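You operate a simulated robot arm through the tools that you are given. There is no shell and no other tool.

You run a simulated robot arm. Do the job below in one go: nothing can be reset, and whatever is moved stays where it is left.

Task
Fit battery 72 from the green tray into the amber-ringed microphone.
Fine: switch it off first and leave it off in the cradle; old battery in the orange tray, number up; cover shut, end knob locked; other microphones and batteries stay as they are.

Only the result counts: the job must be done as asked and must still hold three seconds after the hand-in. Knocking over, shifting, dropping, spilling or breaking anything else fails it. A push-on lid holds only when it is set on centred and level and pressed home; a screw cap is set on level and turned clockwise until tight.

Robot
A 6-joint arm with a fingered hand, fixed in place. Base frame: the origin is on the floor under the middle of its stand, x ahead of it, y to its left, z up; the work surface is at about z = 772. Readings come in mm, degrees, newtons and seconds.
With the tool pointing down near the work surface it reaches from about 160 to 900 mm from the base axis. Its first joint turns from -166.0 to 166.0 degrees. Payload 5 kg.
The tool frame sits at the grasp point between the pads (the TCP): z along the fingers, y along the line on which they close. The tips reach 37 mm beyond it. The gripper opens to 124 mm; its body begins 43 mm behind the TCP. The gripper is a hand of 3 fingers: y runs from the thumb to the fingers, the wrist lies at [-21, -125, -215] in the tool frame, and closing takes about 1.5 s.
Orientation is that of the tool frame in the base frame, as a unit quaternion [x, y, z, w]. With the fingers straight down and the wrist toward the robot, the tool's x, y and z point along [0, 1, 0], [1, 0, 0] and [0, 0, -1] of the base frame.

Tools
- The arm moves only by the tool arm_command. Its argument "deltas" is one flat list of numbers, 6 for each row, row after row: the shift along the tool's x, y, z in mm, then the turn, a rotation vector about the tool's x, y, z in degrees. In form: [x, y, z, ax, ay, az, x, y, z, ax, ay, az, ...]. A call has 1 to 20 rows; each row is the pose to reach, as a shift and turn from the pose commanded when the call began, along the tool's axes at that moment. "claw" is the gripper command, from -1 (fully open) to 1 (shut), values between in proportion, set as the call begins (left out, the last holds). Rows are played at 5 a second. More than 50 mm and 8.6 degrees between two rows, or a gripper value outside its range, and nothing of the call is played. A pose out of reach is approached as far as the arm can. The call stops where the force on the tool passes 90 N (or 10 N more than at its start, if that is more) or the arm is blocked; 0.2 s more then pass. Each finger travels about 72 mm/s and halts on what it meets, pressing with about 25 N; the grip force reading is that of the motor and also rises with nothing between the fingers. The clock runs only during rows and for 0.2 s after the last one: add rows that repeat a pose to give the fingers time. The reply holds the time, the measured pose of the TCP, the force on the tool along the base axes, the opening and the grip force, in the units named above and with some noise, with the torque about the TCP (base axes, N m) and any sound that the robot's microphone picked up.
- Cameras (640 x 400 px; columns grow to the right, rows downward): "scene" is fixed at [400.5, 647.9, 1484.3]; the picture's right is [-0.97, -0.24, 0.00], its down [-0.11, 0.42, -0.90] and it looks along [0.22, -0.87, -0.43] (base axes); focal length 340 px, centre (320, 200). "wrist" rides on the gripper at [72, -104, -154] in the tool frame; the picture's right is [-0.83, 0.26, -0.49], its down [-0.51, -0.72, 0.47] and it looks along [-0.23, 0.64, 0.73] (tool axes); focal length 243 px, centre (320, 200). There is no depth. A picture from a camera that has moved, and an enlarged one, comes with that camera's place and axes in the base frame and with its lens.
- camera(camera): a new picture of that camera. The clock stands still meanwhile.
- curl_fingers(index, middle, thumb_bend, thumb_turn): sets how far each is bent, from 0 (flat) to 1 (curled in); at 0.3 the hand is open as for a grip, at 0.7 the pads meet at the TCP. One left out holds its place. A second passes; each finger stops where it meets its share of the squeeze, and holds until it gets a number again. A gripper value or a shape takes the hand back. It gives what a move gives, with no picture; readings hold the bend of each and the force on the fingers (four entries, about 0 where the hand has none), thumb and palm. thumb_turn goes from beside the hand (0) to across from the fingers (1), as for a grip.
- grasp_type(shape): the hand has 3 fingers and takes this shape, open, in about a second: jaw (thumb against the fingers, like two jaws); tri (thumb and two fingers); tip (a fingertip pinch); poke (one finger out to press); point (the index stretched); flat (the hand flat); cup (the hand cupped); fist (a fist). The gripper value then closes the fingers along that shape, each until it touches; the sizes above hold for jaw. It gives what a move gives, with no picture.
- zoom(camera, box): a new picture of the part [left, top, right, bottom] of that camera's present view, enlarged. The clock stands still meanwhile.
- job_done(): hands the job in; it is judged then, once.

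Nothing tells you positions but the pictures and the camera data. Unless the task says otherwise, let go and move clear before handing in.

The tools are called after ">>>" as name(argument=value, ...) on one line, values as JSON. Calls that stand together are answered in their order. arm_command: Moves the arm, as the interface text tells. Its arguments: {"type":"object","properties":{"deltas":{"type":"array","items":{"type":"number"}},"claw":{"type":"number"}},"required":["deltas"]} The other tools are called the same way: grasp_type (shape) gives the hand a shape; curl_fingers (index, middle, thumb_bend, thumb_turn) moves the fingers one by one; camera (camera) takes a picture; zoom (camera, box) takes an enlarged picture of a part of a camera's view; job_done () hands the job in.

At the start:

```text
time_s: 0.0
eef_pos: [626.6, -402.9, 1135.6]
orientation: [0.707, 0.707, 0.0, 0.0]
force: [-0.4, -0.3, 0.5]
wrist_torque: [0.01, 0.01, -0.01]
width: 123.7
finger_force: 0.0
shape: jaw
bend: [0.3, 0.3, 0.3, 0.98]
finger forces: [0.1, 0.0, 0.1, 0.0, 0.1, 0.0]
```

scene: 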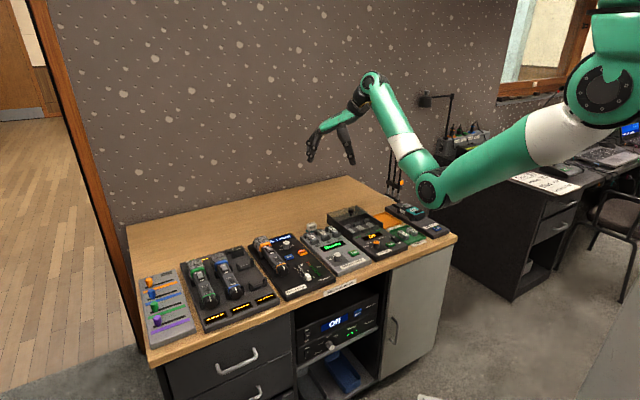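
wrist: 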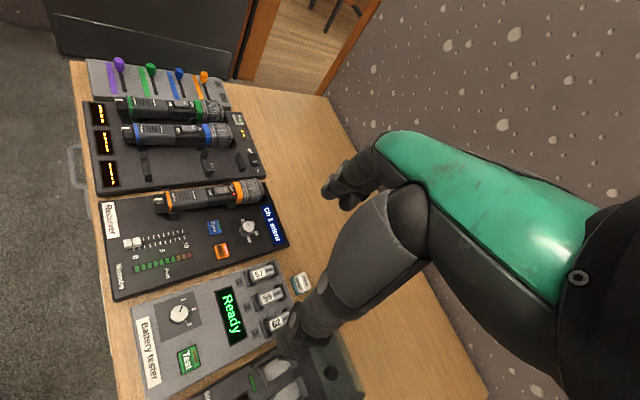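

I see a desk with several devices: a fader panel, a cradle with microphones, a recorder with the amber-ringed microphone, a battery tester and trays. I'll zoom in to look at the details before moving anything.

>>> zoom(camera="scene", box=[140, 220, 300, 350])

>>> zoom(camera="scene", box=[240, 190, 370, 300])

>>> zoom(camera="scene", box=[320, 190, 460, 280])

>>> zoom(camera="wrist", box=[70, 50, 290, 200])

>>> zoom(camera="wrist", box=[90, 160, 330, 400])

```text
3.08 times, centred on (220, 285) of scene
camera zoom: at [400.5, 647.9, 1484.3], right [-0.97, -0.24, 0.0], down [-0.11, 0.42, -0.9], along [0.22, -0.87, -0.43], focal length 1046 px, centre (628, -62)
```

zoom: 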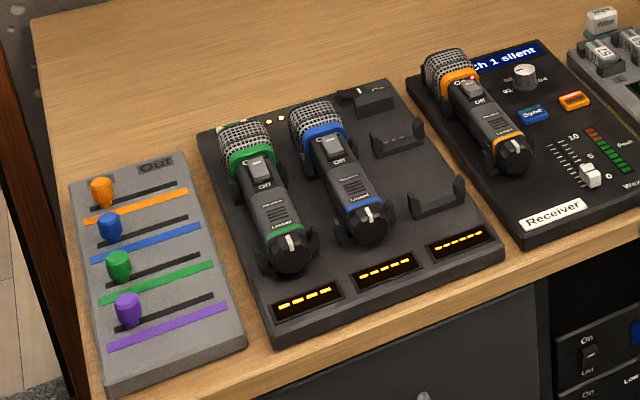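

```text
3.64 times, centred on (305, 245) of scene
camera zoom: at [400.5, 647.9, 1484.3], right [-0.97, -0.24, 0.0], down [-0.11, 0.42, -0.9], along [0.22, -0.87, -0.43], focal length 1236 px, centre (374, 36)
```

zoom: 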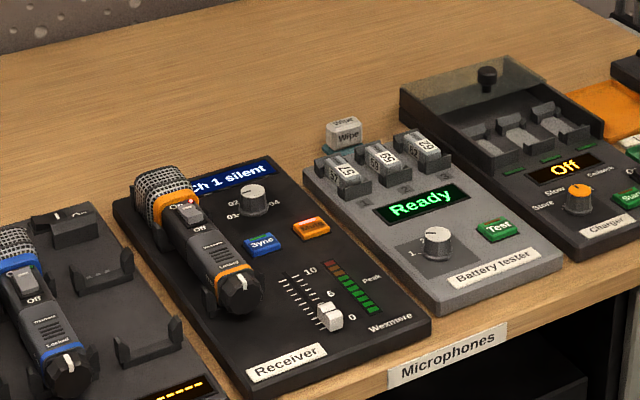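

```text
4.44 times, centred on (390, 235) of scene
camera zoom: at [400.5, 647.9, 1484.3], right [-0.97, -0.24, 0.0], down [-0.11, 0.42, -0.9], along [0.22, -0.87, -0.43], focal length 1511 px, centre (9, 44)
```

zoom: 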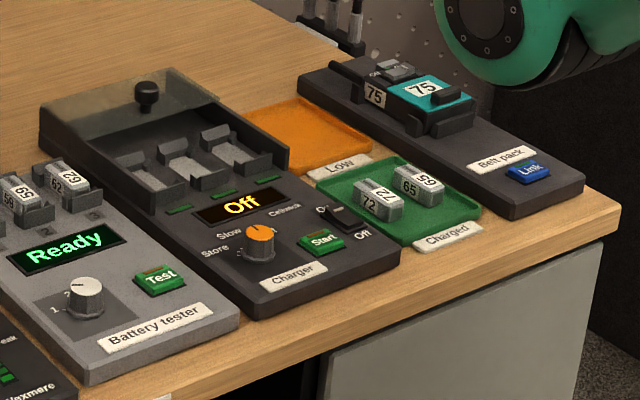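

```text
2.67 times, centred on (180, 125) of wrist
camera zoom: at [521.9, -331.9, 1289.3], right [0.26, -0.83, 0.49], down [-0.72, -0.51, -0.47], along [0.64, -0.23, -0.73], focal length 647 px, centre (693, 400)
```

zoom: 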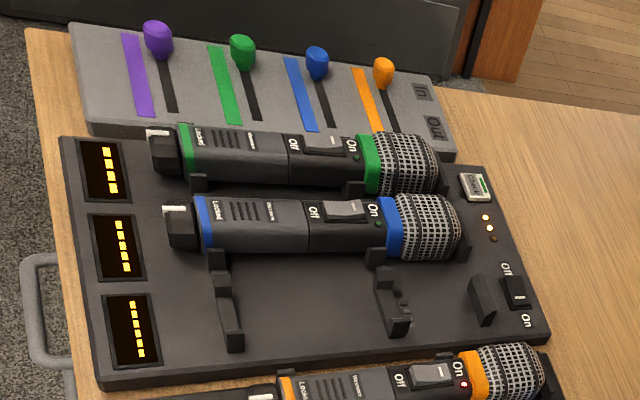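

```text
1.67 times, centred on (210, 280) of wrist
camera zoom: at [521.9, -331.9, 1289.3], right [0.26, -0.83, 0.49], down [-0.72, -0.51, -0.47], along [0.64, -0.23, -0.73], focal length 404 px, centre (503, 67)
```

zoom: 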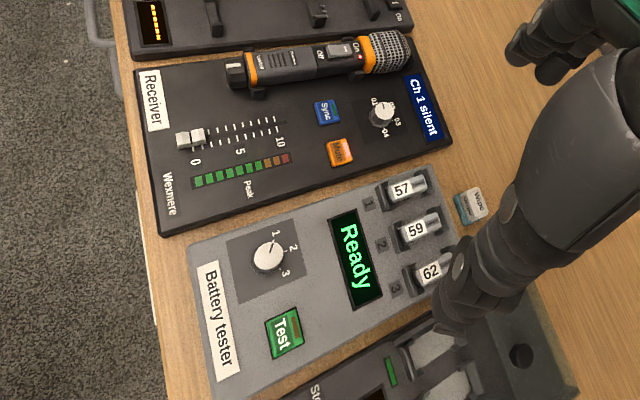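

The amber microphone lies on the receiver's rest. The desk is turned 45° in the base frame, with its front edge facing the robot. I'll swing the hand round to line up with the desk and look at the microphone up close.

>>> arm_command(deltas=[42.4, 5.6, 16.9, 0, 0, 5.6, 84.8, 11.3, 33.8, 0, 0, 11.25, 127.1, 16.9, 50.6, 0, 0, 16.9, 169.5, 22.5, 67.5, 0, 0, 22.5, 211.9, 28.1, 84.4, 0, 0, 28.1, 254.3, 33.8, 101.3, 0, 0, 33.75, 296.6, 39.4, 118.1, 0, 0, 39.4, 339, 45, 135, 0, 0, 45, 339, 45, 135, 0, 0, 45])

>>> camera(camera="wrist")

>>> camera(camera="scene")

```text
time_s: 2.0
eef_pos: [671.8, -62.7, 1000.5]
orientation: [0.924, 0.382, -0.001, 0.0]
force: [-0.1, -0.2, -0.6]
wrist_torque: [-0.04, 0.01, 0.0]
width: 123.9
finger_force: 0.1
shape: jaw
bend: [0.3, 0.3, 0.3, 0.98]
finger forces: [0.0, 0.0, 0.0, 0.0, 0.0, 0.0]
```

```text
taken
camera wrist: at [649.8, 60.3, 1153.5], right [-0.4, -0.77, 0.49], down [-0.87, 0.15, -0.47], along [0.29, -0.62, -0.73], focal length 243 px, centre (320, 200)
```

wrist: 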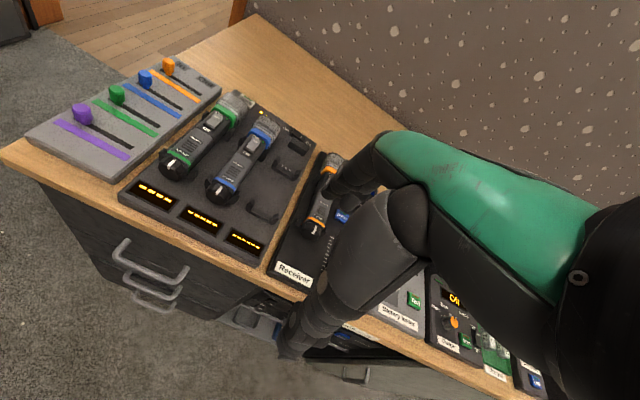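

```text
taken
```

scene: 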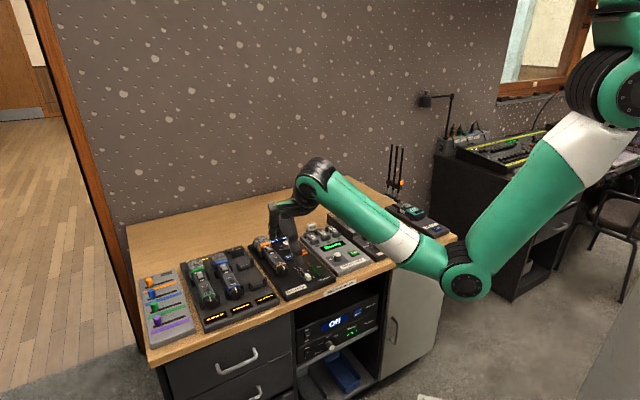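

The camera's view of the amber microphone is partly blocked by the fingers. I'll shift the hand right and forward so the microphone comes into clear view.

>>> arm_command(deltas=[-30, 30, 10, 0, 0, 0, -60, 60, 20, 0, 0, 0, -90, 90, 30, 0, 0, 0, -120, 120, 40, 0, 0, 0, -147, 150, 50, 0, 0, 0, -147, 150, 50, 0, 0, 0])

>>> camera(camera="wrist")

```text
time_s: 3.4
eef_pos: [672.8, -274.9, 950.8]
orientation: [0.924, 0.383, 0.0, 0.0]
force: [0.3, -0.5, -0.3]
wrist_torque: [0.01, 0.0, -0.03]
width: 123.5
finger_force: 0.0
shape: jaw
bend: [0.3, 0.3, 0.3, 0.98]
finger forces: [0.0, 0.1, 0.0, 0.0, 0.0, 0.0]
```

```text
taken
camera wrist: at [650.9, -151.1, 1104.1], right [-0.4, -0.77, 0.49], down [-0.87, 0.15, -0.47], along [0.29, -0.62, -0.73], focal length 243 px, centre (320, 200)
```

wrist: 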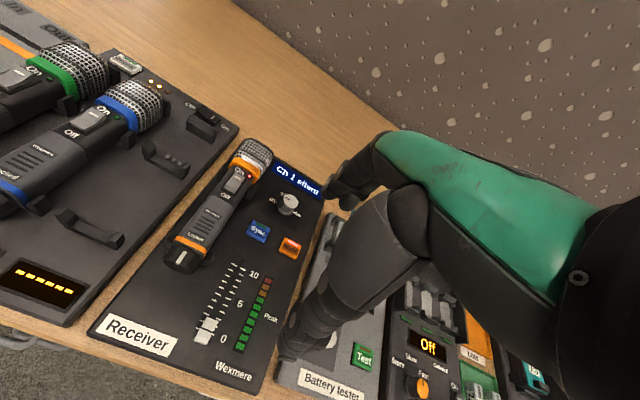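

>>> zoom(camera="wrist", box=[150, 125, 310, 285])

>>> zoom(camera="wrist", box=[0, 20, 240, 200])

>>> zoom(camera="scene", box=[185, 225, 305, 325])

```text
2.50 times, centred on (230, 205) of wrist
camera zoom: at [650.9, -151.1, 1104.1], right [-0.4, -0.77, 0.49], down [-0.87, 0.15, -0.47], along [0.29, -0.62, -0.73], focal length 606 px, centre (545, 188)
```

zoom: 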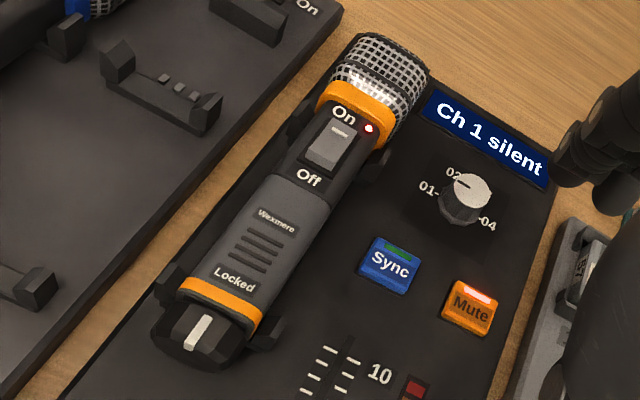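

```text
2.22 times, centred on (120, 110) of wrist
camera zoom: at [650.9, -151.1, 1104.1], right [-0.4, -0.77, 0.49], down [-0.87, 0.15, -0.47], along [0.29, -0.62, -0.73], focal length 539 px, centre (764, 400)
```

zoom: 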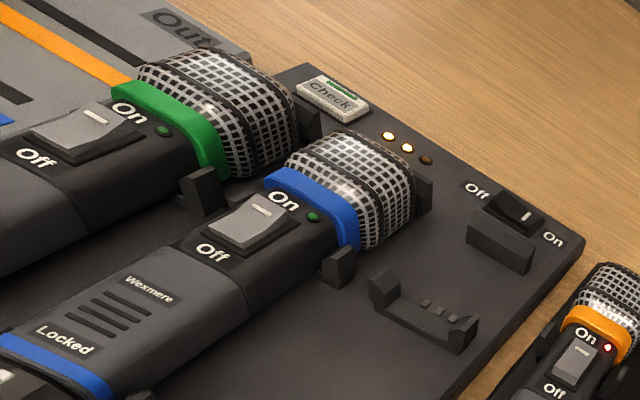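

```text
4.00 times, centred on (245, 275) of scene
camera zoom: at [400.5, 647.9, 1484.3], right [-0.97, -0.24, 0.0], down [-0.11, 0.42, -0.9], along [0.22, -0.87, -0.43], focal length 1360 px, centre (620, -100)
```

zoom: 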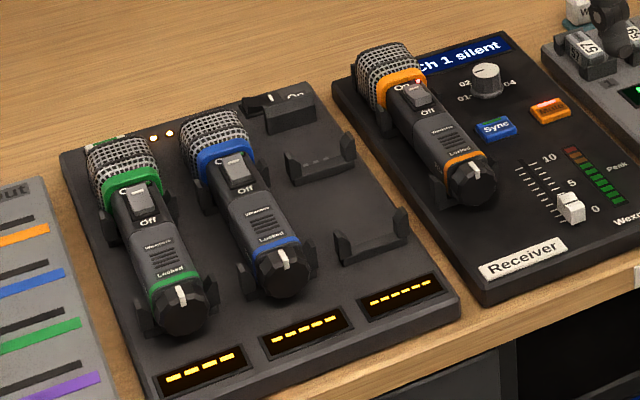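

>>> zoom(camera="wrist", box=[155, 190, 245, 280])

>>> zoom(camera="wrist", box=[205, 130, 285, 210])

>>> zoom(camera="scene", box=[250, 232, 300, 272])

>>> zoom(camera="wrist", box=[0, 150, 160, 320])

>>> zoom(camera="wrist", box=[280, 240, 560, 400])

```text
4.44 times, centred on (200, 235) of wrist
camera zoom: at [650.9, -151.1, 1104.1], right [-0.4, -0.77, 0.49], down [-0.87, 0.15, -0.47], along [0.29, -0.62, -0.73], focal length 1078 px, centre (853, 44)
```

zoom: 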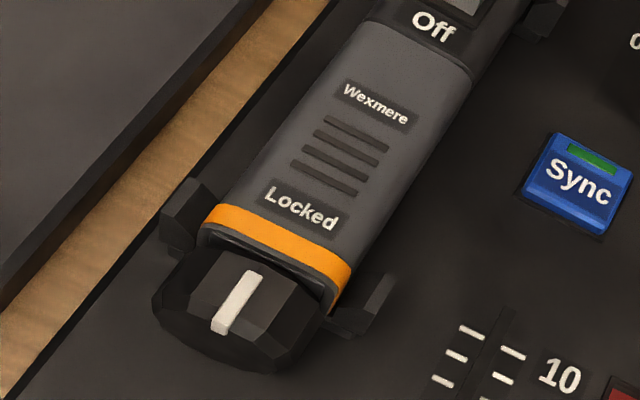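

```text
5.00 times, centred on (245, 170) of wrist
camera zoom: at [650.9, -151.1, 1104.1], right [-0.4, -0.77, 0.49], down [-0.87, 0.15, -0.47], along [0.29, -0.62, -0.73], focal length 1213 px, centre (695, 350)
```

zoom: 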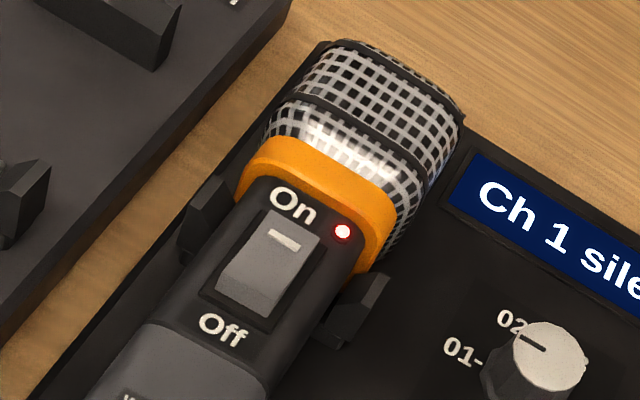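

```text
10.00 times, centred on (275, 252) of scene
camera zoom: at [400.5, 647.9, 1484.3], right [-0.97, -0.24, 0.0], down [-0.11, 0.42, -0.9], along [0.22, -0.87, -0.43], focal length 3399 px, centre (770, -320)
```

zoom: 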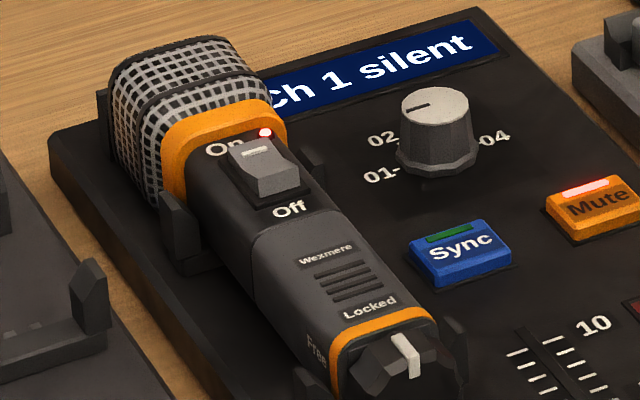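

```text
2.35 times, centred on (80, 235) of wrist
camera zoom: at [650.9, -151.1, 1104.1], right [-0.4, -0.77, 0.49], down [-0.87, 0.15, -0.47], along [0.29, -0.62, -0.73], focal length 571 px, centre (885, 118)
```

zoom: 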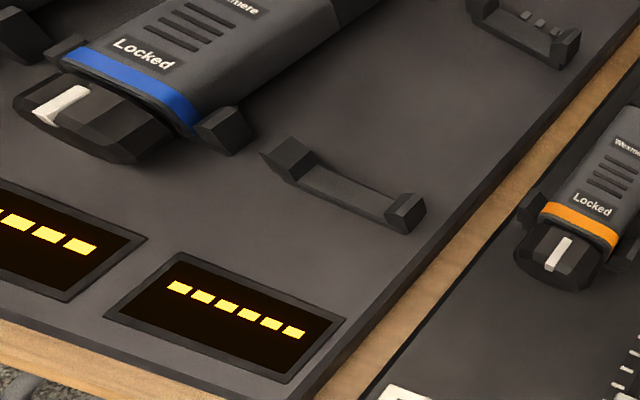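

```text
2.29 times, centred on (420, 320) of wrist
camera zoom: at [650.9, -151.1, 1104.1], right [-0.4, -0.77, 0.49], down [-0.87, 0.15, -0.47], along [0.29, -0.62, -0.73], focal length 555 px, centre (91, -74)
```

zoom: 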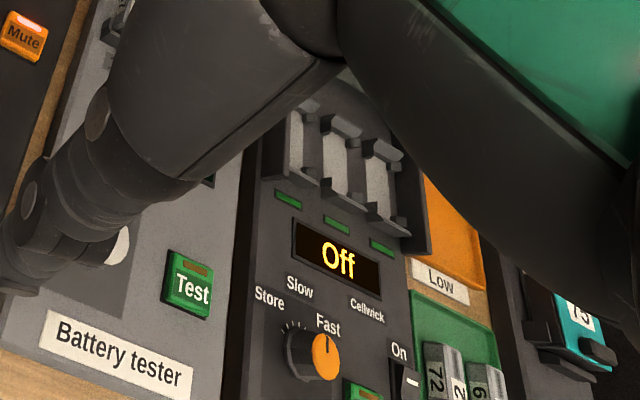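

The microphone's end knob shows a white mark, with "Locked" on top and "Free" on its left side, and it has an On/Off rocker with a lit LED. I'll raise the hand a little and try the poke shape, to find where the fingertip sits before pressing the rocker.

>>> grasp_type(shape="poke")

>>> camera(camera="wrist")

>>> camera(camera="scene")

>>> zoom(camera="scene", box=[250, 140, 390, 280])

```text
time_s: 4.3
eef_pos: [673.6, -273.0, 950.6]
orientation: [0.924, 0.383, 0.0, 0.0]
force: [-0.2, -0.2, 0.3]
wrist_torque: [-0.01, 0.02, -0.01]
width: 0.0
finger_force: 0.0
shape: poke
bend: [0.7, 0.7, 1.0, 1.0]
finger forces: [0.0, 0.1, 0.0, 0.0, 0.0, 0.1]
```

```text
taken
camera wrist: at [650.9, -150.7, 1104.4], right [-0.4, -0.77, 0.49], down [-0.87, 0.15, -0.47], along [0.29, -0.62, -0.73], focal length 243 px, centre (320, 200)
```

wrist: 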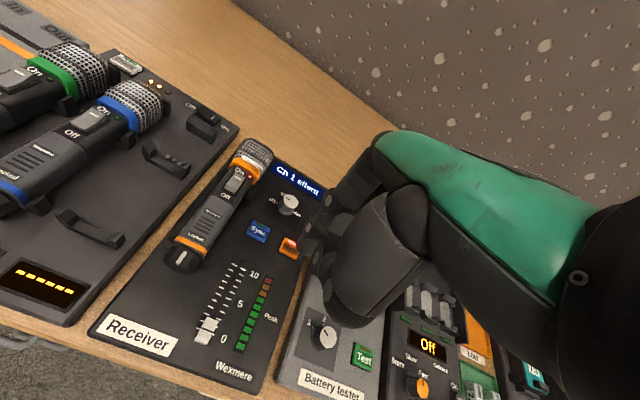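

```text
taken
```

scene: 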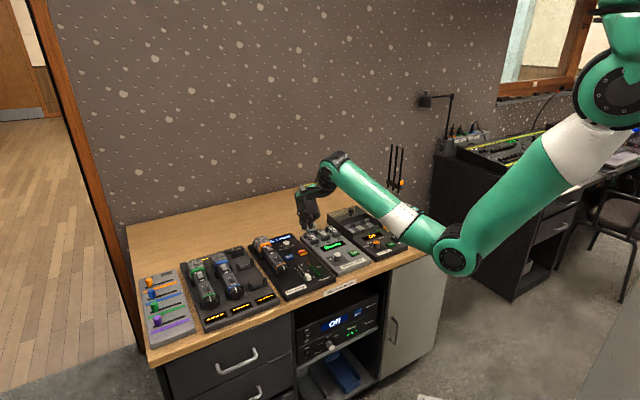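

```text
2.86 times, centred on (320, 210) of scene
camera zoom: at [400.5, 647.9, 1484.3], right [-0.97, -0.24, 0.0], down [-0.11, 0.42, -0.9], along [0.22, -0.87, -0.43], focal length 971 px, centre (320, 171)
```

zoom: 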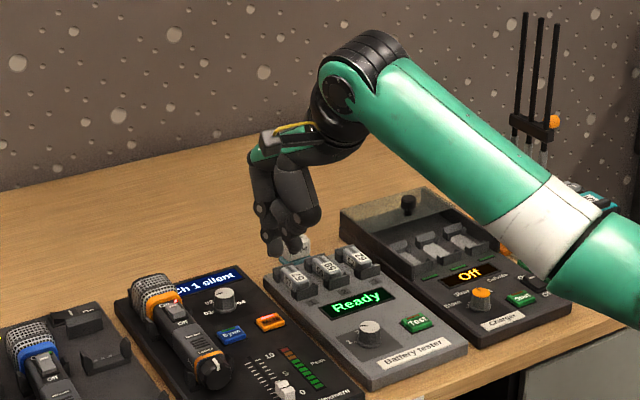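

>>> zoom(camera="scene", box=[285, 170, 345, 240])

>>> zoom(camera="wrist", box=[260, 120, 440, 330])

```text
5.71 times, centred on (315, 205) of scene
camera zoom: at [400.5, 647.9, 1484.3], right [-0.97, -0.24, 0.0], down [-0.11, 0.42, -0.9], along [0.22, -0.87, -0.43], focal length 1942 px, centre (349, 171)
```

zoom: 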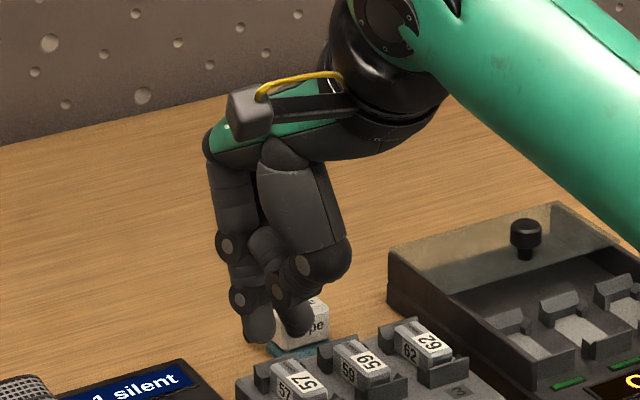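

```text
1.90 times, centred on (350, 225) of wrist
camera zoom: at [650.9, -150.7, 1104.4], right [-0.4, -0.77, 0.49], down [-0.87, 0.15, -0.47], along [0.29, -0.62, -0.73], focal length 462 px, centre (263, 152)
```

zoom: 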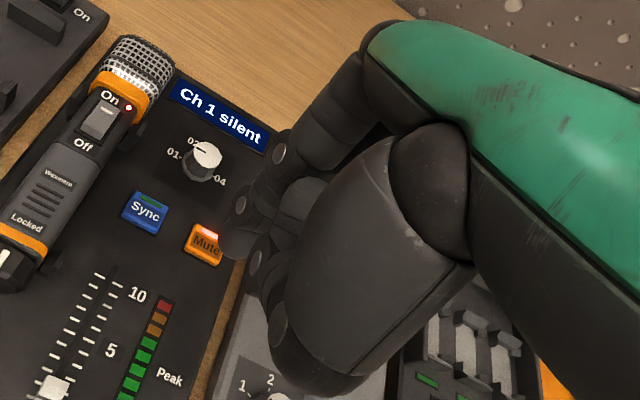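

>>> curl_fingers(index=0.7, middle=1.0, thumb_bend=1.0)

>>> zoom(camera="scene", box=[285, 170, 345, 240])

>>> zoom(camera="wrist", box=[260, 120, 440, 330])

```text
time_s: 5.3
eef_pos: [674.2, -275.1, 949.4]
orientation: [0.924, 0.383, 0.0, 0.0]
force: [-0.1, 0.8, -0.2]
wrist_torque: [0.01, 0.0, -0.02]
width: 33.9
finger_force: 0.1
shape: fingers
bend: [0.29, 1.0, 1.0, 1.0]
finger forces: [0.0, 0.0, 0.0, 0.0, 0.1, 0.1]
```

```text
5.71 times, centred on (315, 205) of scene
camera zoom: at [400.5, 647.9, 1484.3], right [-0.97, -0.24, 0.0], down [-0.11, 0.42, -0.9], along [0.22, -0.87, -0.43], focal length 1942 px, centre (349, 171)
```

zoom: 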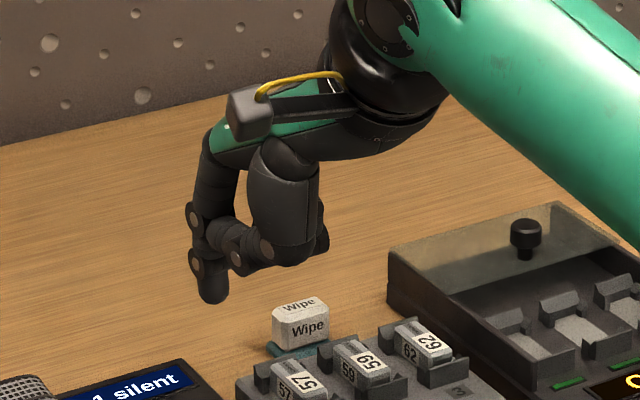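

```text
1.90 times, centred on (350, 225) of wrist
camera zoom: at [650.9, -150.7, 1104.4], right [-0.4, -0.77, 0.49], down [-0.87, 0.15, -0.47], along [0.29, -0.62, -0.73], focal length 462 px, centre (263, 152)
```

zoom: 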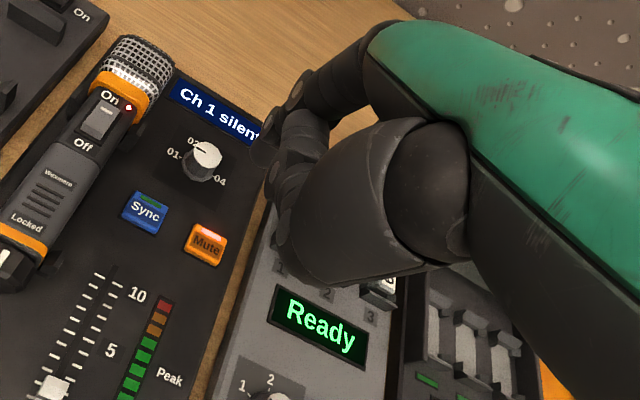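

The index is now stretched out with the other fingers curled; its tip should be about (12, 62, 33) in the tool frame. The rocker's Off end is near L=385, F=748, z=826 (desk axes). I'll move above it and check.

>>> arm_command(deltas=[30, 7, 0, 0, 0, 0, 60, 14, 15, 0, 0, 0, 91, 20, 40, 0, 0, 0, 91, 20, 40, 0, 0, 0])

>>> zoom(camera="scene", box=[240, 190, 320, 270])

>>> camera(camera="wrist")

```text
time_s: 6.3
eef_pos: [751.8, -223.1, 911.0]
orientation: [0.924, 0.383, 0.0, 0.0]
force: [-0.6, -0.1, -0.8]
wrist_torque: [0.0, -0.02, -0.02]
width: 33.7
finger_force: 0.1
shape: fingers
bend: [0.29, 1.0, 1.0, 1.0]
finger forces: [0.0, 0.0, 0.0, 0.0, 0.0, 0.0]
```

```text
5.00 times, centred on (280, 230) of scene
camera zoom: at [400.5, 647.9, 1484.3], right [-0.97, -0.24, 0.0], down [-0.11, 0.42, -0.9], along [0.22, -0.87, -0.43], focal length 1699 px, centre (520, 50)
```

zoom: 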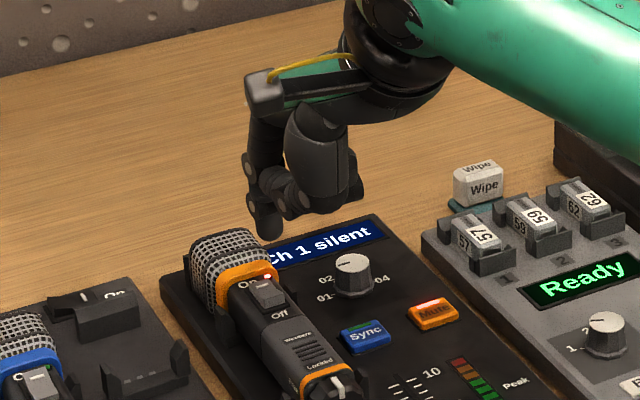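

```text
taken
camera wrist: at [729.3, -100.1, 1063.8], right [-0.4, -0.77, 0.49], down [-0.87, 0.15, -0.47], along [0.29, -0.62, -0.73], focal length 243 px, centre (320, 200)
```

wrist: 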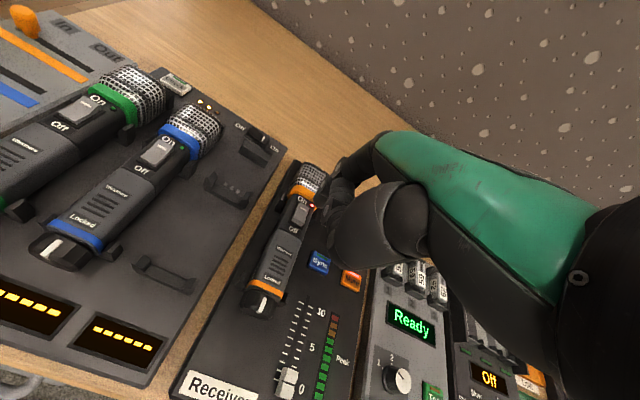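

>>> zoom(camera="wrist", box=[265, 150, 385, 270])

>>> zoom(camera="scene", box=[255, 215, 295, 255])

```text
3.33 times, centred on (325, 210) of wrist
camera zoom: at [729.3, -100.1, 1063.8], right [-0.4, -0.77, 0.49], down [-0.87, 0.15, -0.47], along [0.29, -0.62, -0.73], focal length 809 px, centre (303, 167)
```

zoom: 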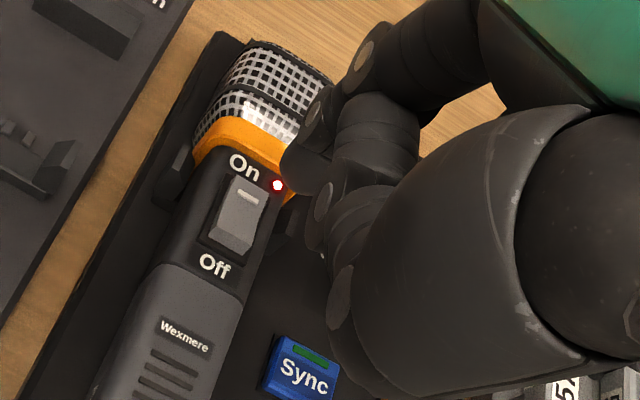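

```text
10.00 times, centred on (275, 235) of scene
camera zoom: at [400.5, 647.9, 1484.3], right [-0.97, -0.24, 0.0], down [-0.11, 0.42, -0.9], along [0.22, -0.87, -0.43], focal length 3399 px, centre (770, -150)
```

zoom: 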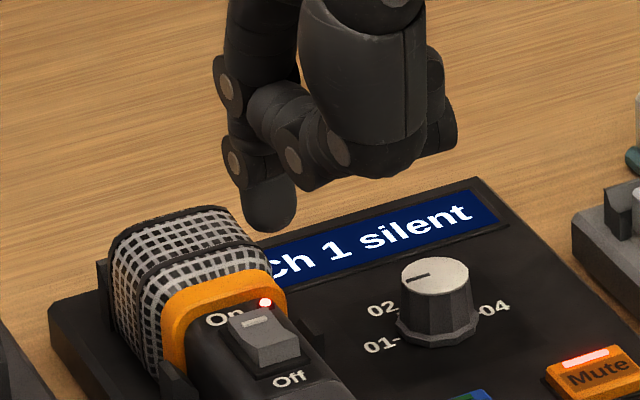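

The index tip looks to be right above the Off end of the rocker. I'll lower it in small steps and watch the force.

>>> arm_command(deltas=[0, 0, 15, 0, 0, 0, 0, 0, 30, 0, 0, 0, 0, 0, 40, 0, 0, 0, 0, 0, 42, 0, 0, 0, 0, 0, 42, 0, 0, 0])

>>> zoom(camera="scene", box=[250, 225, 300, 265])

>>> zoom(camera="wrist", box=[265, 150, 385, 270])

```text
time_s: 7.5
eef_pos: [751.3, -223.4, 869.2]
orientation: [0.924, 0.383, 0.0, 0.0]
force: [-0.1, 0.2, 0.8]
wrist_torque: [0.01, 0.02, 0.01]
width: 33.0
finger_force: 0.1
shape: fingers
bend: [0.29, 1.0, 1.0, 1.0]
finger forces: [0.1, 0.0, 0.0, 0.0, 0.0, 0.0]
```

```text
10.00 times, centred on (275, 245) of scene
camera zoom: at [400.5, 647.9, 1484.3], right [-0.97, -0.24, 0.0], down [-0.11, 0.42, -0.9], along [0.22, -0.87, -0.43], focal length 3399 px, centre (770, -250)
```

zoom: 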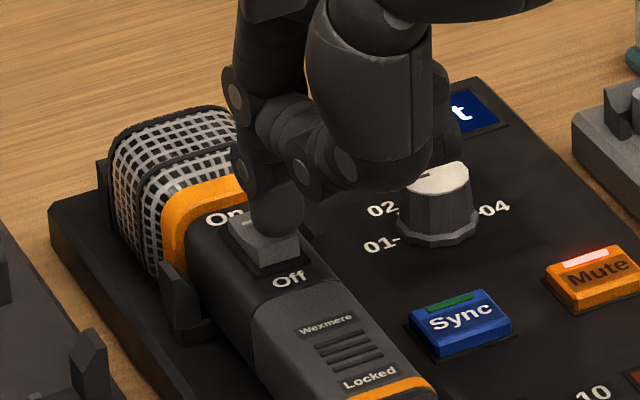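

```text
3.33 times, centred on (325, 210) of wrist
camera zoom: at [729.2, -99.7, 1022.1], right [-0.4, -0.77, 0.49], down [-0.87, 0.15, -0.47], along [0.29, -0.62, -0.73], focal length 809 px, centre (303, 167)
```

zoom: 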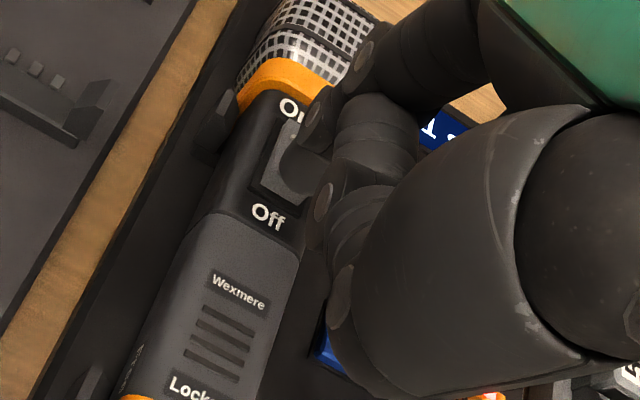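

>>> arm_command(deltas=[0, -3, 0, 0, 0, 0, 0, -3, 2, 0, 0, 0, 0, -3, 4, 0, 0, 0, 0, -3, 5, 0, 0, 0])

>>> zoom(camera="scene", box=[250, 225, 300, 265])

```text
time_s: 8.5
eef_pos: [750.4, -222.1, 864.5]
orientation: [0.924, 0.383, 0.0, 0.0]
force: [0.1, -0.2, 0.4]
wrist_torque: [-0.03, 0.01, 0.03]
width: 33.1
finger_force: 0.0
shape: fingers
bend: [0.29, 1.0, 1.0, 1.0]
finger forces: [0.0, 0.0, 0.0, 0.0, 0.0, 0.0]
```

```text
10.00 times, centred on (275, 245) of scene
camera zoom: at [400.5, 647.9, 1484.3], right [-0.97, -0.24, 0.0], down [-0.11, 0.42, -0.9], along [0.22, -0.87, -0.43], focal length 3399 px, centre (770, -250)
```

zoom: 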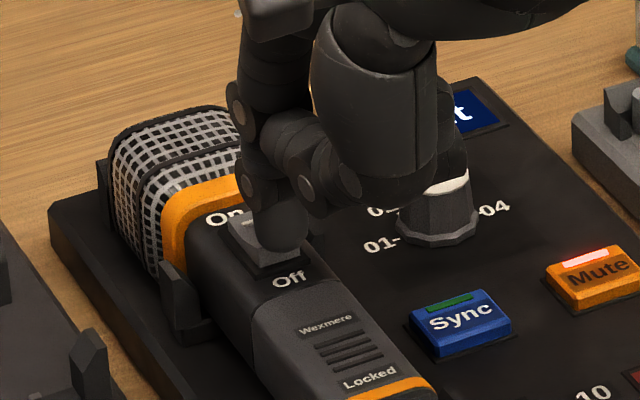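

>>> arm_command(deltas=[0, 0, 1, 0, 0, 0, 0, 0, 2, 0, 0, 0, 0, 0, 3, 0, 0, 0])

>>> arm_command(deltas=[0, 0, 1, 0, 0, 0, 0, 0, 2, 0, 0, 0])

>>> zoom(camera="scene", box=[250, 225, 300, 265])

```text
time_s: 9.3
eef_pos: [748.6, -222.0, 861.8]
orientation: [0.924, 0.383, 0.001, 0.0]
force: [-0.7, -1.3, 0.7]
wrist_torque: [0.01, 0.02, 0.0]
width: 32.6
finger_force: 0.2
shape: fingers
bend: [0.29, 1.0, 1.0, 1.0]
finger forces: [0.1, 0.0, 0.0, 0.1, 0.1, 0.0]
```

```text
time_s: 9.9
eef_pos: [749.4, -222.9, 858.8]
orientation: [0.924, 0.382, 0.001, 0.0]
force: [-3.1, 1.2, 8.0]
wrist_torque: [-0.25, -0.38, -0.03]
width: 32.5
finger_force: 4.1
shape: fingers
bend: [0.29, 1.0, 1.0, 1.0]
finger forces: [8.5, 0.0, 0.1, 0.0, 0.0, 0.0]
```

```text
10.00 times, centred on (275, 245) of scene
camera zoom: at [400.5, 647.9, 1484.3], right [-0.97, -0.24, 0.0], down [-0.11, 0.42, -0.9], along [0.22, -0.87, -0.43], focal length 3399 px, centre (770, -250)
```

zoom: 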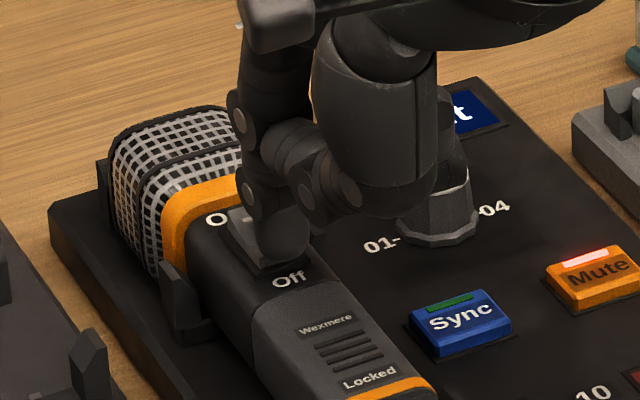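

>>> arm_command(deltas=[0, 0, 1, 0, 0, 0, 0, 0, 2, 0, 0, 0])

```text
time_s: 10.5
eef_pos: [751.0, -221.5, 859.0]
orientation: [0.924, 0.382, 0.003, 0.001]
force: [-4.5, 2.0, 23.3]
wrist_torque: [-0.63, -1.11, -0.06]
width: 32.1
finger_force: 11.8
shape: fingers
bend: [0.29, 1.0, 1.0, 1.0]
finger forces: [23.6, 0.0, 0.1, 0.0, 0.1, 0.0]
```

The rocker took about 23 N. I'll lift off and check the LED and rocker position.

>>> arm_command(deltas=[0, 0, -10, 0, 0, 0, 0, 0, -30, 0, 0, 0, 0, -20, -60, 0, 0, 0, -40, -40, -80, 0, 0, 0, -80, -40, -90, 0, 0, 0])

>>> zoom(camera="scene", box=[250, 225, 300, 265])

>>> camera(camera="wrist")

```text
time_s: 11.7
eef_pos: [664.6, -249.5, 948.5]
orientation: [0.924, 0.383, 0.0, 0.0]
force: [0.7, 0.8, -1.1]
wrist_torque: [0.01, 0.02, 0.0]
width: 32.3
finger_force: 0.1
shape: fingers
bend: [0.29, 1.0, 1.0, 1.0]
finger forces: [0.1, 0.0, 0.0, 0.0, 0.0, 0.0]
```

```text
10.00 times, centred on (275, 245) of scene
camera zoom: at [400.5, 647.9, 1484.3], right [-0.97, -0.24, 0.0], down [-0.11, 0.42, -0.9], along [0.22, -0.87, -0.43], focal length 3399 px, centre (770, -250)
```

zoom: 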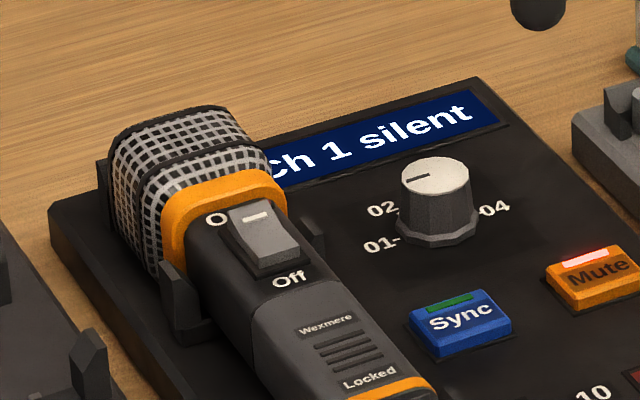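

```text
taken
camera wrist: at [642.2, -125.7, 1101.6], right [-0.4, -0.77, 0.49], down [-0.87, 0.15, -0.47], along [0.29, -0.62, -0.73], focal length 243 px, centre (320, 200)
```

wrist: 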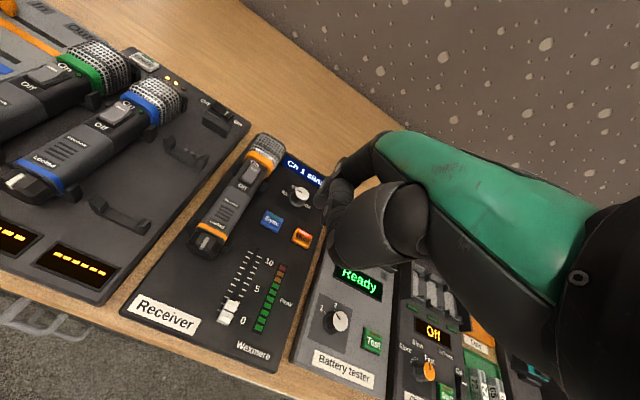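

>>> zoom(camera="wrist", box=[180, 125, 290, 265])

>>> zoom(camera="wrist", box=[215, 130, 295, 210])

```text
2.86 times, centred on (235, 195) of wrist
camera zoom: at [642.2, -125.7, 1101.6], right [-0.4, -0.77, 0.49], down [-0.87, 0.15, -0.47], along [0.29, -0.62, -0.73], focal length 693 px, centre (563, 214)
```

zoom: 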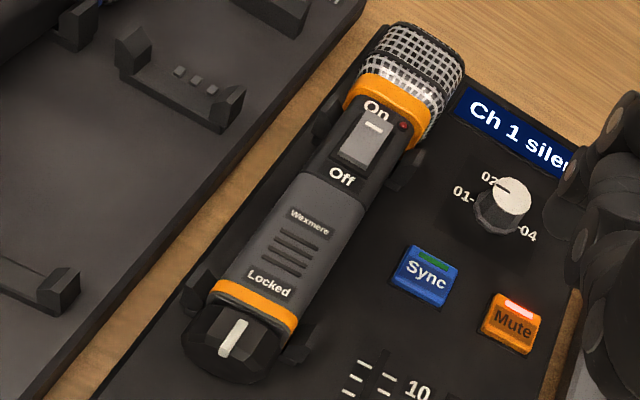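

```text
5.00 times, centred on (255, 170) of wrist
camera zoom: at [642.2, -125.7, 1101.6], right [-0.4, -0.77, 0.49], down [-0.87, 0.15, -0.47], along [0.29, -0.62, -0.73], focal length 1213 px, centre (645, 350)
```

zoom: 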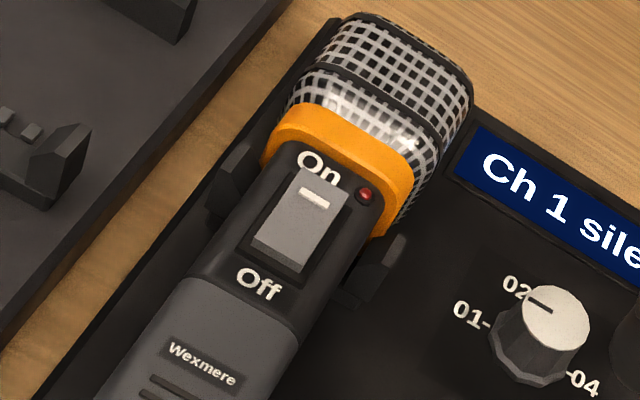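

The LED is out and the rocker is tilted to Off, so the microphone is off. Next I need a low front view of the end knob, so I'll pitch the hand to let the wrist camera look horizontally at the knob.

>>> arm_command(deltas=[-2, -5, 0, -7.5, 0, 0, -4, -10, 0, -15, 0, 0, -6, -15, 0, -22.5, 0, 0, -8, -20, 0, -30, 0, 0, -9, -25, 10, -37.5, 0, 0, -9, -27, 30, -45, 0, 0, -9, -27, 36, -45, 0, 0])

>>> camera(camera="wrist")

>>> camera(camera="scene")

```text
time_s: 13.3
eef_pos: [638.4, -236.4, 911.1]
orientation: [0.853, 0.354, 0.147, 0.354]
force: [-0.3, -0.1, 0.3]
wrist_torque: [0.01, 0.01, -0.01]
width: 32.3
finger_force: 0.1
shape: fingers
bend: [0.29, 1.0, 1.0, 1.0]
finger forces: [0.1, 0.0, 0.0, 0.0, 0.0, 0.1]
```

```text
taken
camera wrist: at [561.4, -58.2, 945.7], right [-0.7, -0.47, 0.53], down [-0.48, -0.23, -0.84], along [0.52, -0.85, -0.06], focal length 243 px, centre (320, 200)
```

wrist: 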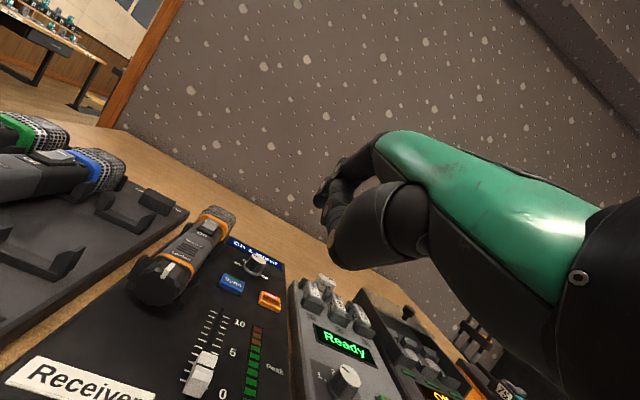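

```text
taken
```

scene: 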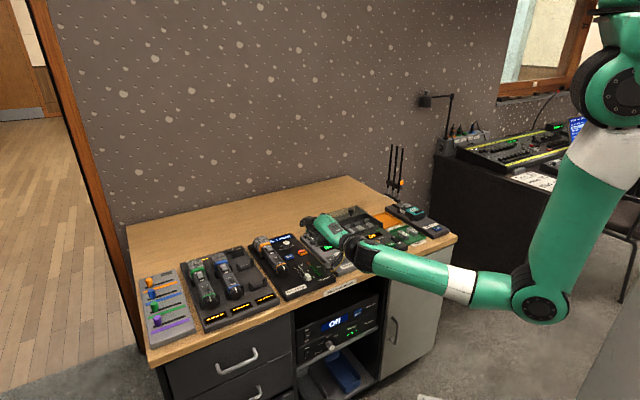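

>>> zoom(camera="wrist", box=[100, 190, 250, 320])

>>> zoom(camera="wrist", box=[0, 110, 200, 280])

>>> zoom(camera="scene", box=[290, 190, 460, 300])

```text
3.08 times, centred on (175, 255) of wrist
camera zoom: at [561.4, -58.2, 945.7], right [-0.7, -0.47, 0.53], down [-0.48, -0.23, -0.84], along [0.52, -0.85, -0.06], focal length 746 px, centre (766, 31)
```

zoom: 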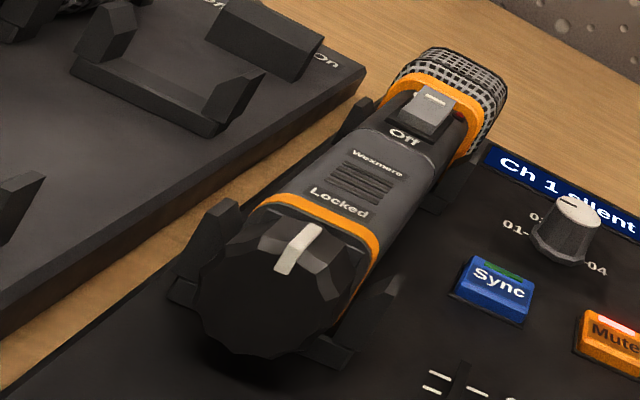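

```text
2.35 times, centred on (100, 195) of wrist
camera zoom: at [561.4, -58.2, 945.7], right [-0.7, -0.47, 0.53], down [-0.48, -0.23, -0.84], along [0.52, -0.85, -0.06], focal length 571 px, centre (838, 212)
```

zoom: 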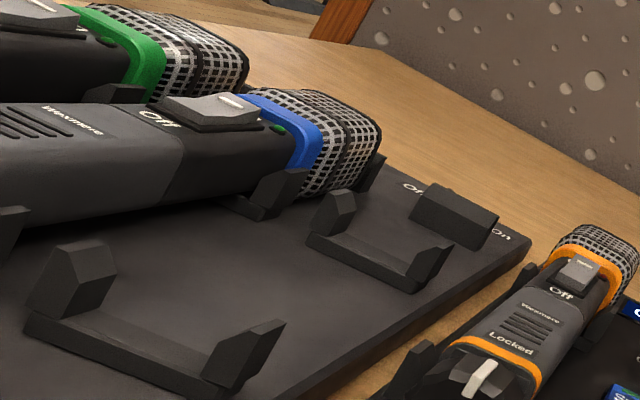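

```text
3.64 times, centred on (375, 245) of scene
camera zoom: at [400.5, 647.9, 1484.3], right [-0.97, -0.24, 0.0], down [-0.11, 0.42, -0.9], along [0.22, -0.87, -0.43], focal length 1236 px, centre (120, 36)
```

zoom: 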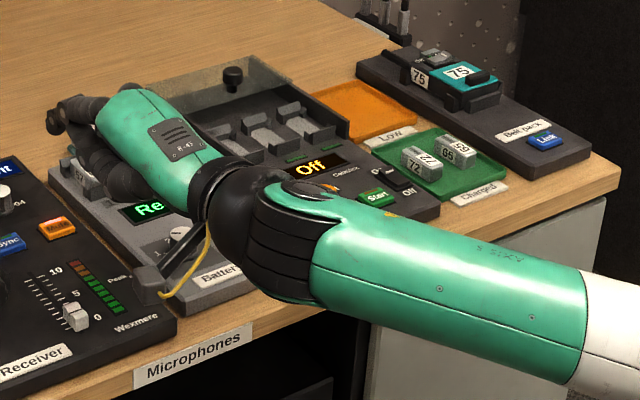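

The end knob is a faceted dial, about 40 mm across and centred near L=384, F=648, z=799. It has a raised white rib at 12 o'clock (Locked), and Free is at 9 o'clock. I'll set the hand upright again and bring the index beside the rib, to push it round.

>>> arm_command(deltas=[0, 0, 0, 7.5, 0, 0, 0, 0, 0, 15, 0, 0, 0, 0, 0, 22.5, 0, 0, 0, 0, 0, 30, 0, 0, 0, 0, 0, 37.5, 0, 0, 0, 0, 0, 45, 0, 0, 0, 0, 0, 45, 0, 0])

>>> arm_command(deltas=[25, -12, 0, 0, 0, 0, 50, -25, 0, 0, 0, 0, 69, -35, 0, 0, 0, 0, 69, -35, 20, 0, 0, 0, 69, -35, 30, 0, 0, 0, 69, -35, 30, 0, 0, 0])

>>> zoom(camera="scene", box=[250, 220, 310, 280])

>>> camera(camera="wrist")

```text
time_s: 14.9
eef_pos: [638.9, -237.5, 911.1]
orientation: [0.924, 0.383, 0.0, -0.001]
force: [0.5, 0.3, 0.4]
wrist_torque: [0.02, -0.03, 0.01]
width: 31.9
finger_force: 0.1
shape: fingers
bend: [0.29, 1.0, 1.0, 1.0]
finger forces: [0.0, 0.0, 0.1, 0.0, 0.1, 0.0]
```

```text
time_s: 16.3
eef_pos: [664.0, -163.2, 880.1]
orientation: [0.924, 0.383, 0.0, 0.0]
force: [-0.3, -0.3, 0.8]
wrist_torque: [0.04, 0.02, -0.01]
width: 31.9
finger_force: 0.1
shape: fingers
bend: [0.29, 1.0, 1.0, 1.0]
finger forces: [0.0, 0.0, 0.1, 0.0, 0.1, 0.0]
```

```text
6.67 times, centred on (280, 250) of scene
camera zoom: at [400.5, 647.9, 1484.3], right [-0.97, -0.24, 0.0], down [-0.11, 0.42, -0.9], along [0.22, -0.87, -0.43], focal length 2266 px, centre (587, -133)
```

zoom: 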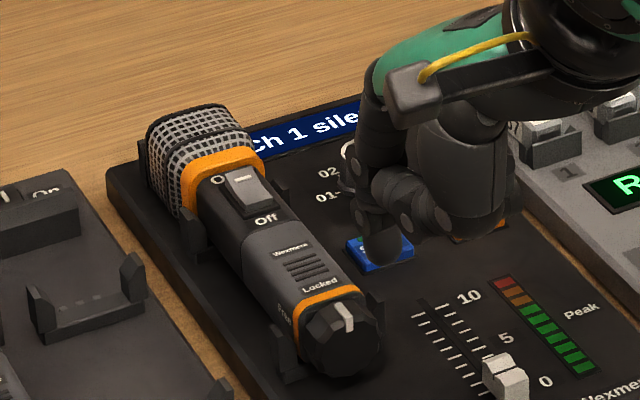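

```text
taken
camera wrist: at [641.6, -39.7, 1034.0], right [-0.4, -0.77, 0.49], down [-0.87, 0.15, -0.47], along [0.29, -0.62, -0.73], focal length 243 px, centre (320, 200)
```

wrist: 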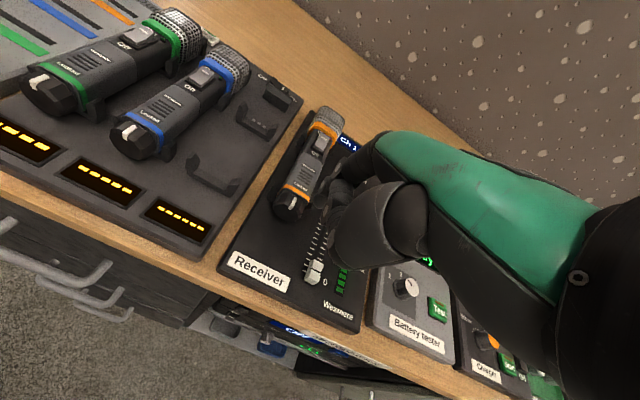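

>>> zoom(camera="wrist", box=[260, 140, 370, 250])

>>> zoom(camera="scene", box=[268, 240, 298, 270])

```text
3.64 times, centred on (315, 195) of wrist
camera zoom: at [641.6, -39.7, 1034.0], right [-0.4, -0.77, 0.49], down [-0.87, 0.15, -0.47], along [0.29, -0.62, -0.73], focal length 882 px, centre (338, 218)
```

zoom: 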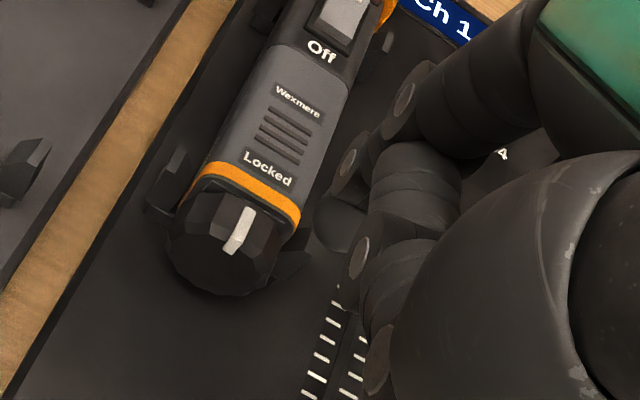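

```text
13.33 times, centred on (283, 255) of scene
camera zoom: at [400.5, 647.9, 1484.3], right [-0.97, -0.24, 0.0], down [-0.11, 0.42, -0.9], along [0.22, -0.87, -0.43], focal length 4532 px, centre (813, -533)
```

zoom: 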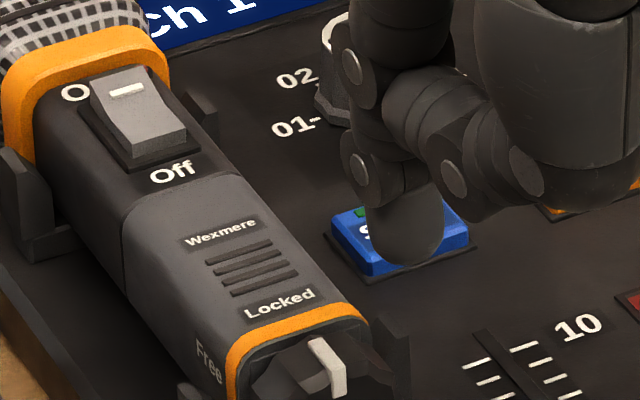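

The tip is right of the rib and level with it along the axis. I'll lower it to just below the rib's top and slide left until it touches.

>>> arm_command(deltas=[-2, -2, 10, 0, 0, 0, -2, -2, 20, 0, 0, 0, -2, -2, 26, 0, 0, 0, -2, -2, 26, 0, 0, 0])

>>> arm_command(deltas=[2, 0, 0, 0, 0, 0, 4, 0, 0, 0, 0, 0, 6, 0, 0, 0, 0, 0])

>>> zoom(camera="scene", box=[268, 245, 298, 275])

>>> zoom(camera="wrist", box=[260, 140, 370, 250])

```text
time_s: 17.3
eef_pos: [660.2, -162.9, 854.4]
orientation: [0.924, 0.382, 0.0, -0.001]
force: [0.0, -0.9, -0.3]
wrist_torque: [-0.03, -0.02, -0.01]
width: 32.0
finger_force: 0.1
shape: fingers
bend: [0.29, 1.0, 1.0, 1.0]
finger forces: [0.0, 0.1, 0.0, 0.1, 0.0, 0.0]
```

```text
time_s: 18.1
eef_pos: [663.6, -160.6, 855.4]
orientation: [0.924, 0.383, 0.0, 0.0]
force: [-0.2, 0.6, 0.3]
wrist_torque: [0.0, 0.02, -0.01]
width: 31.8
finger_force: 0.0
shape: fingers
bend: [0.29, 1.0, 1.0, 1.0]
finger forces: [0.0, 0.1, 0.0, 0.1, 0.1, 0.0]
```

```text
13.33 times, centred on (283, 260) of scene
camera zoom: at [400.5, 647.9, 1484.3], right [-0.97, -0.24, 0.0], down [-0.11, 0.42, -0.9], along [0.22, -0.87, -0.43], focal length 4532 px, centre (813, -600)
```

zoom: 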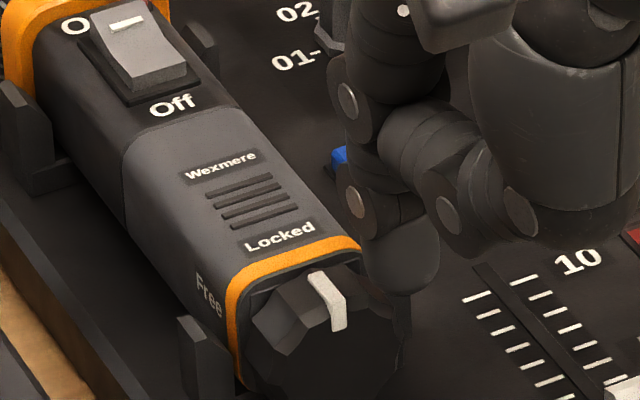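

```text
3.64 times, centred on (315, 195) of wrist
camera zoom: at [642.4, -35.8, 1008.3], right [-0.4, -0.77, 0.49], down [-0.87, 0.15, -0.47], along [0.29, -0.62, -0.73], focal length 882 px, centre (338, 218)
```

zoom: 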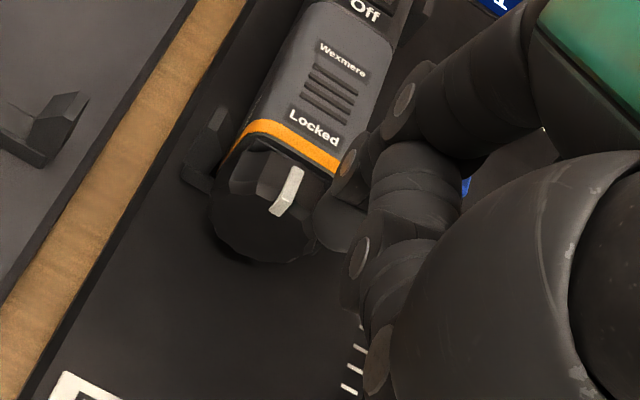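

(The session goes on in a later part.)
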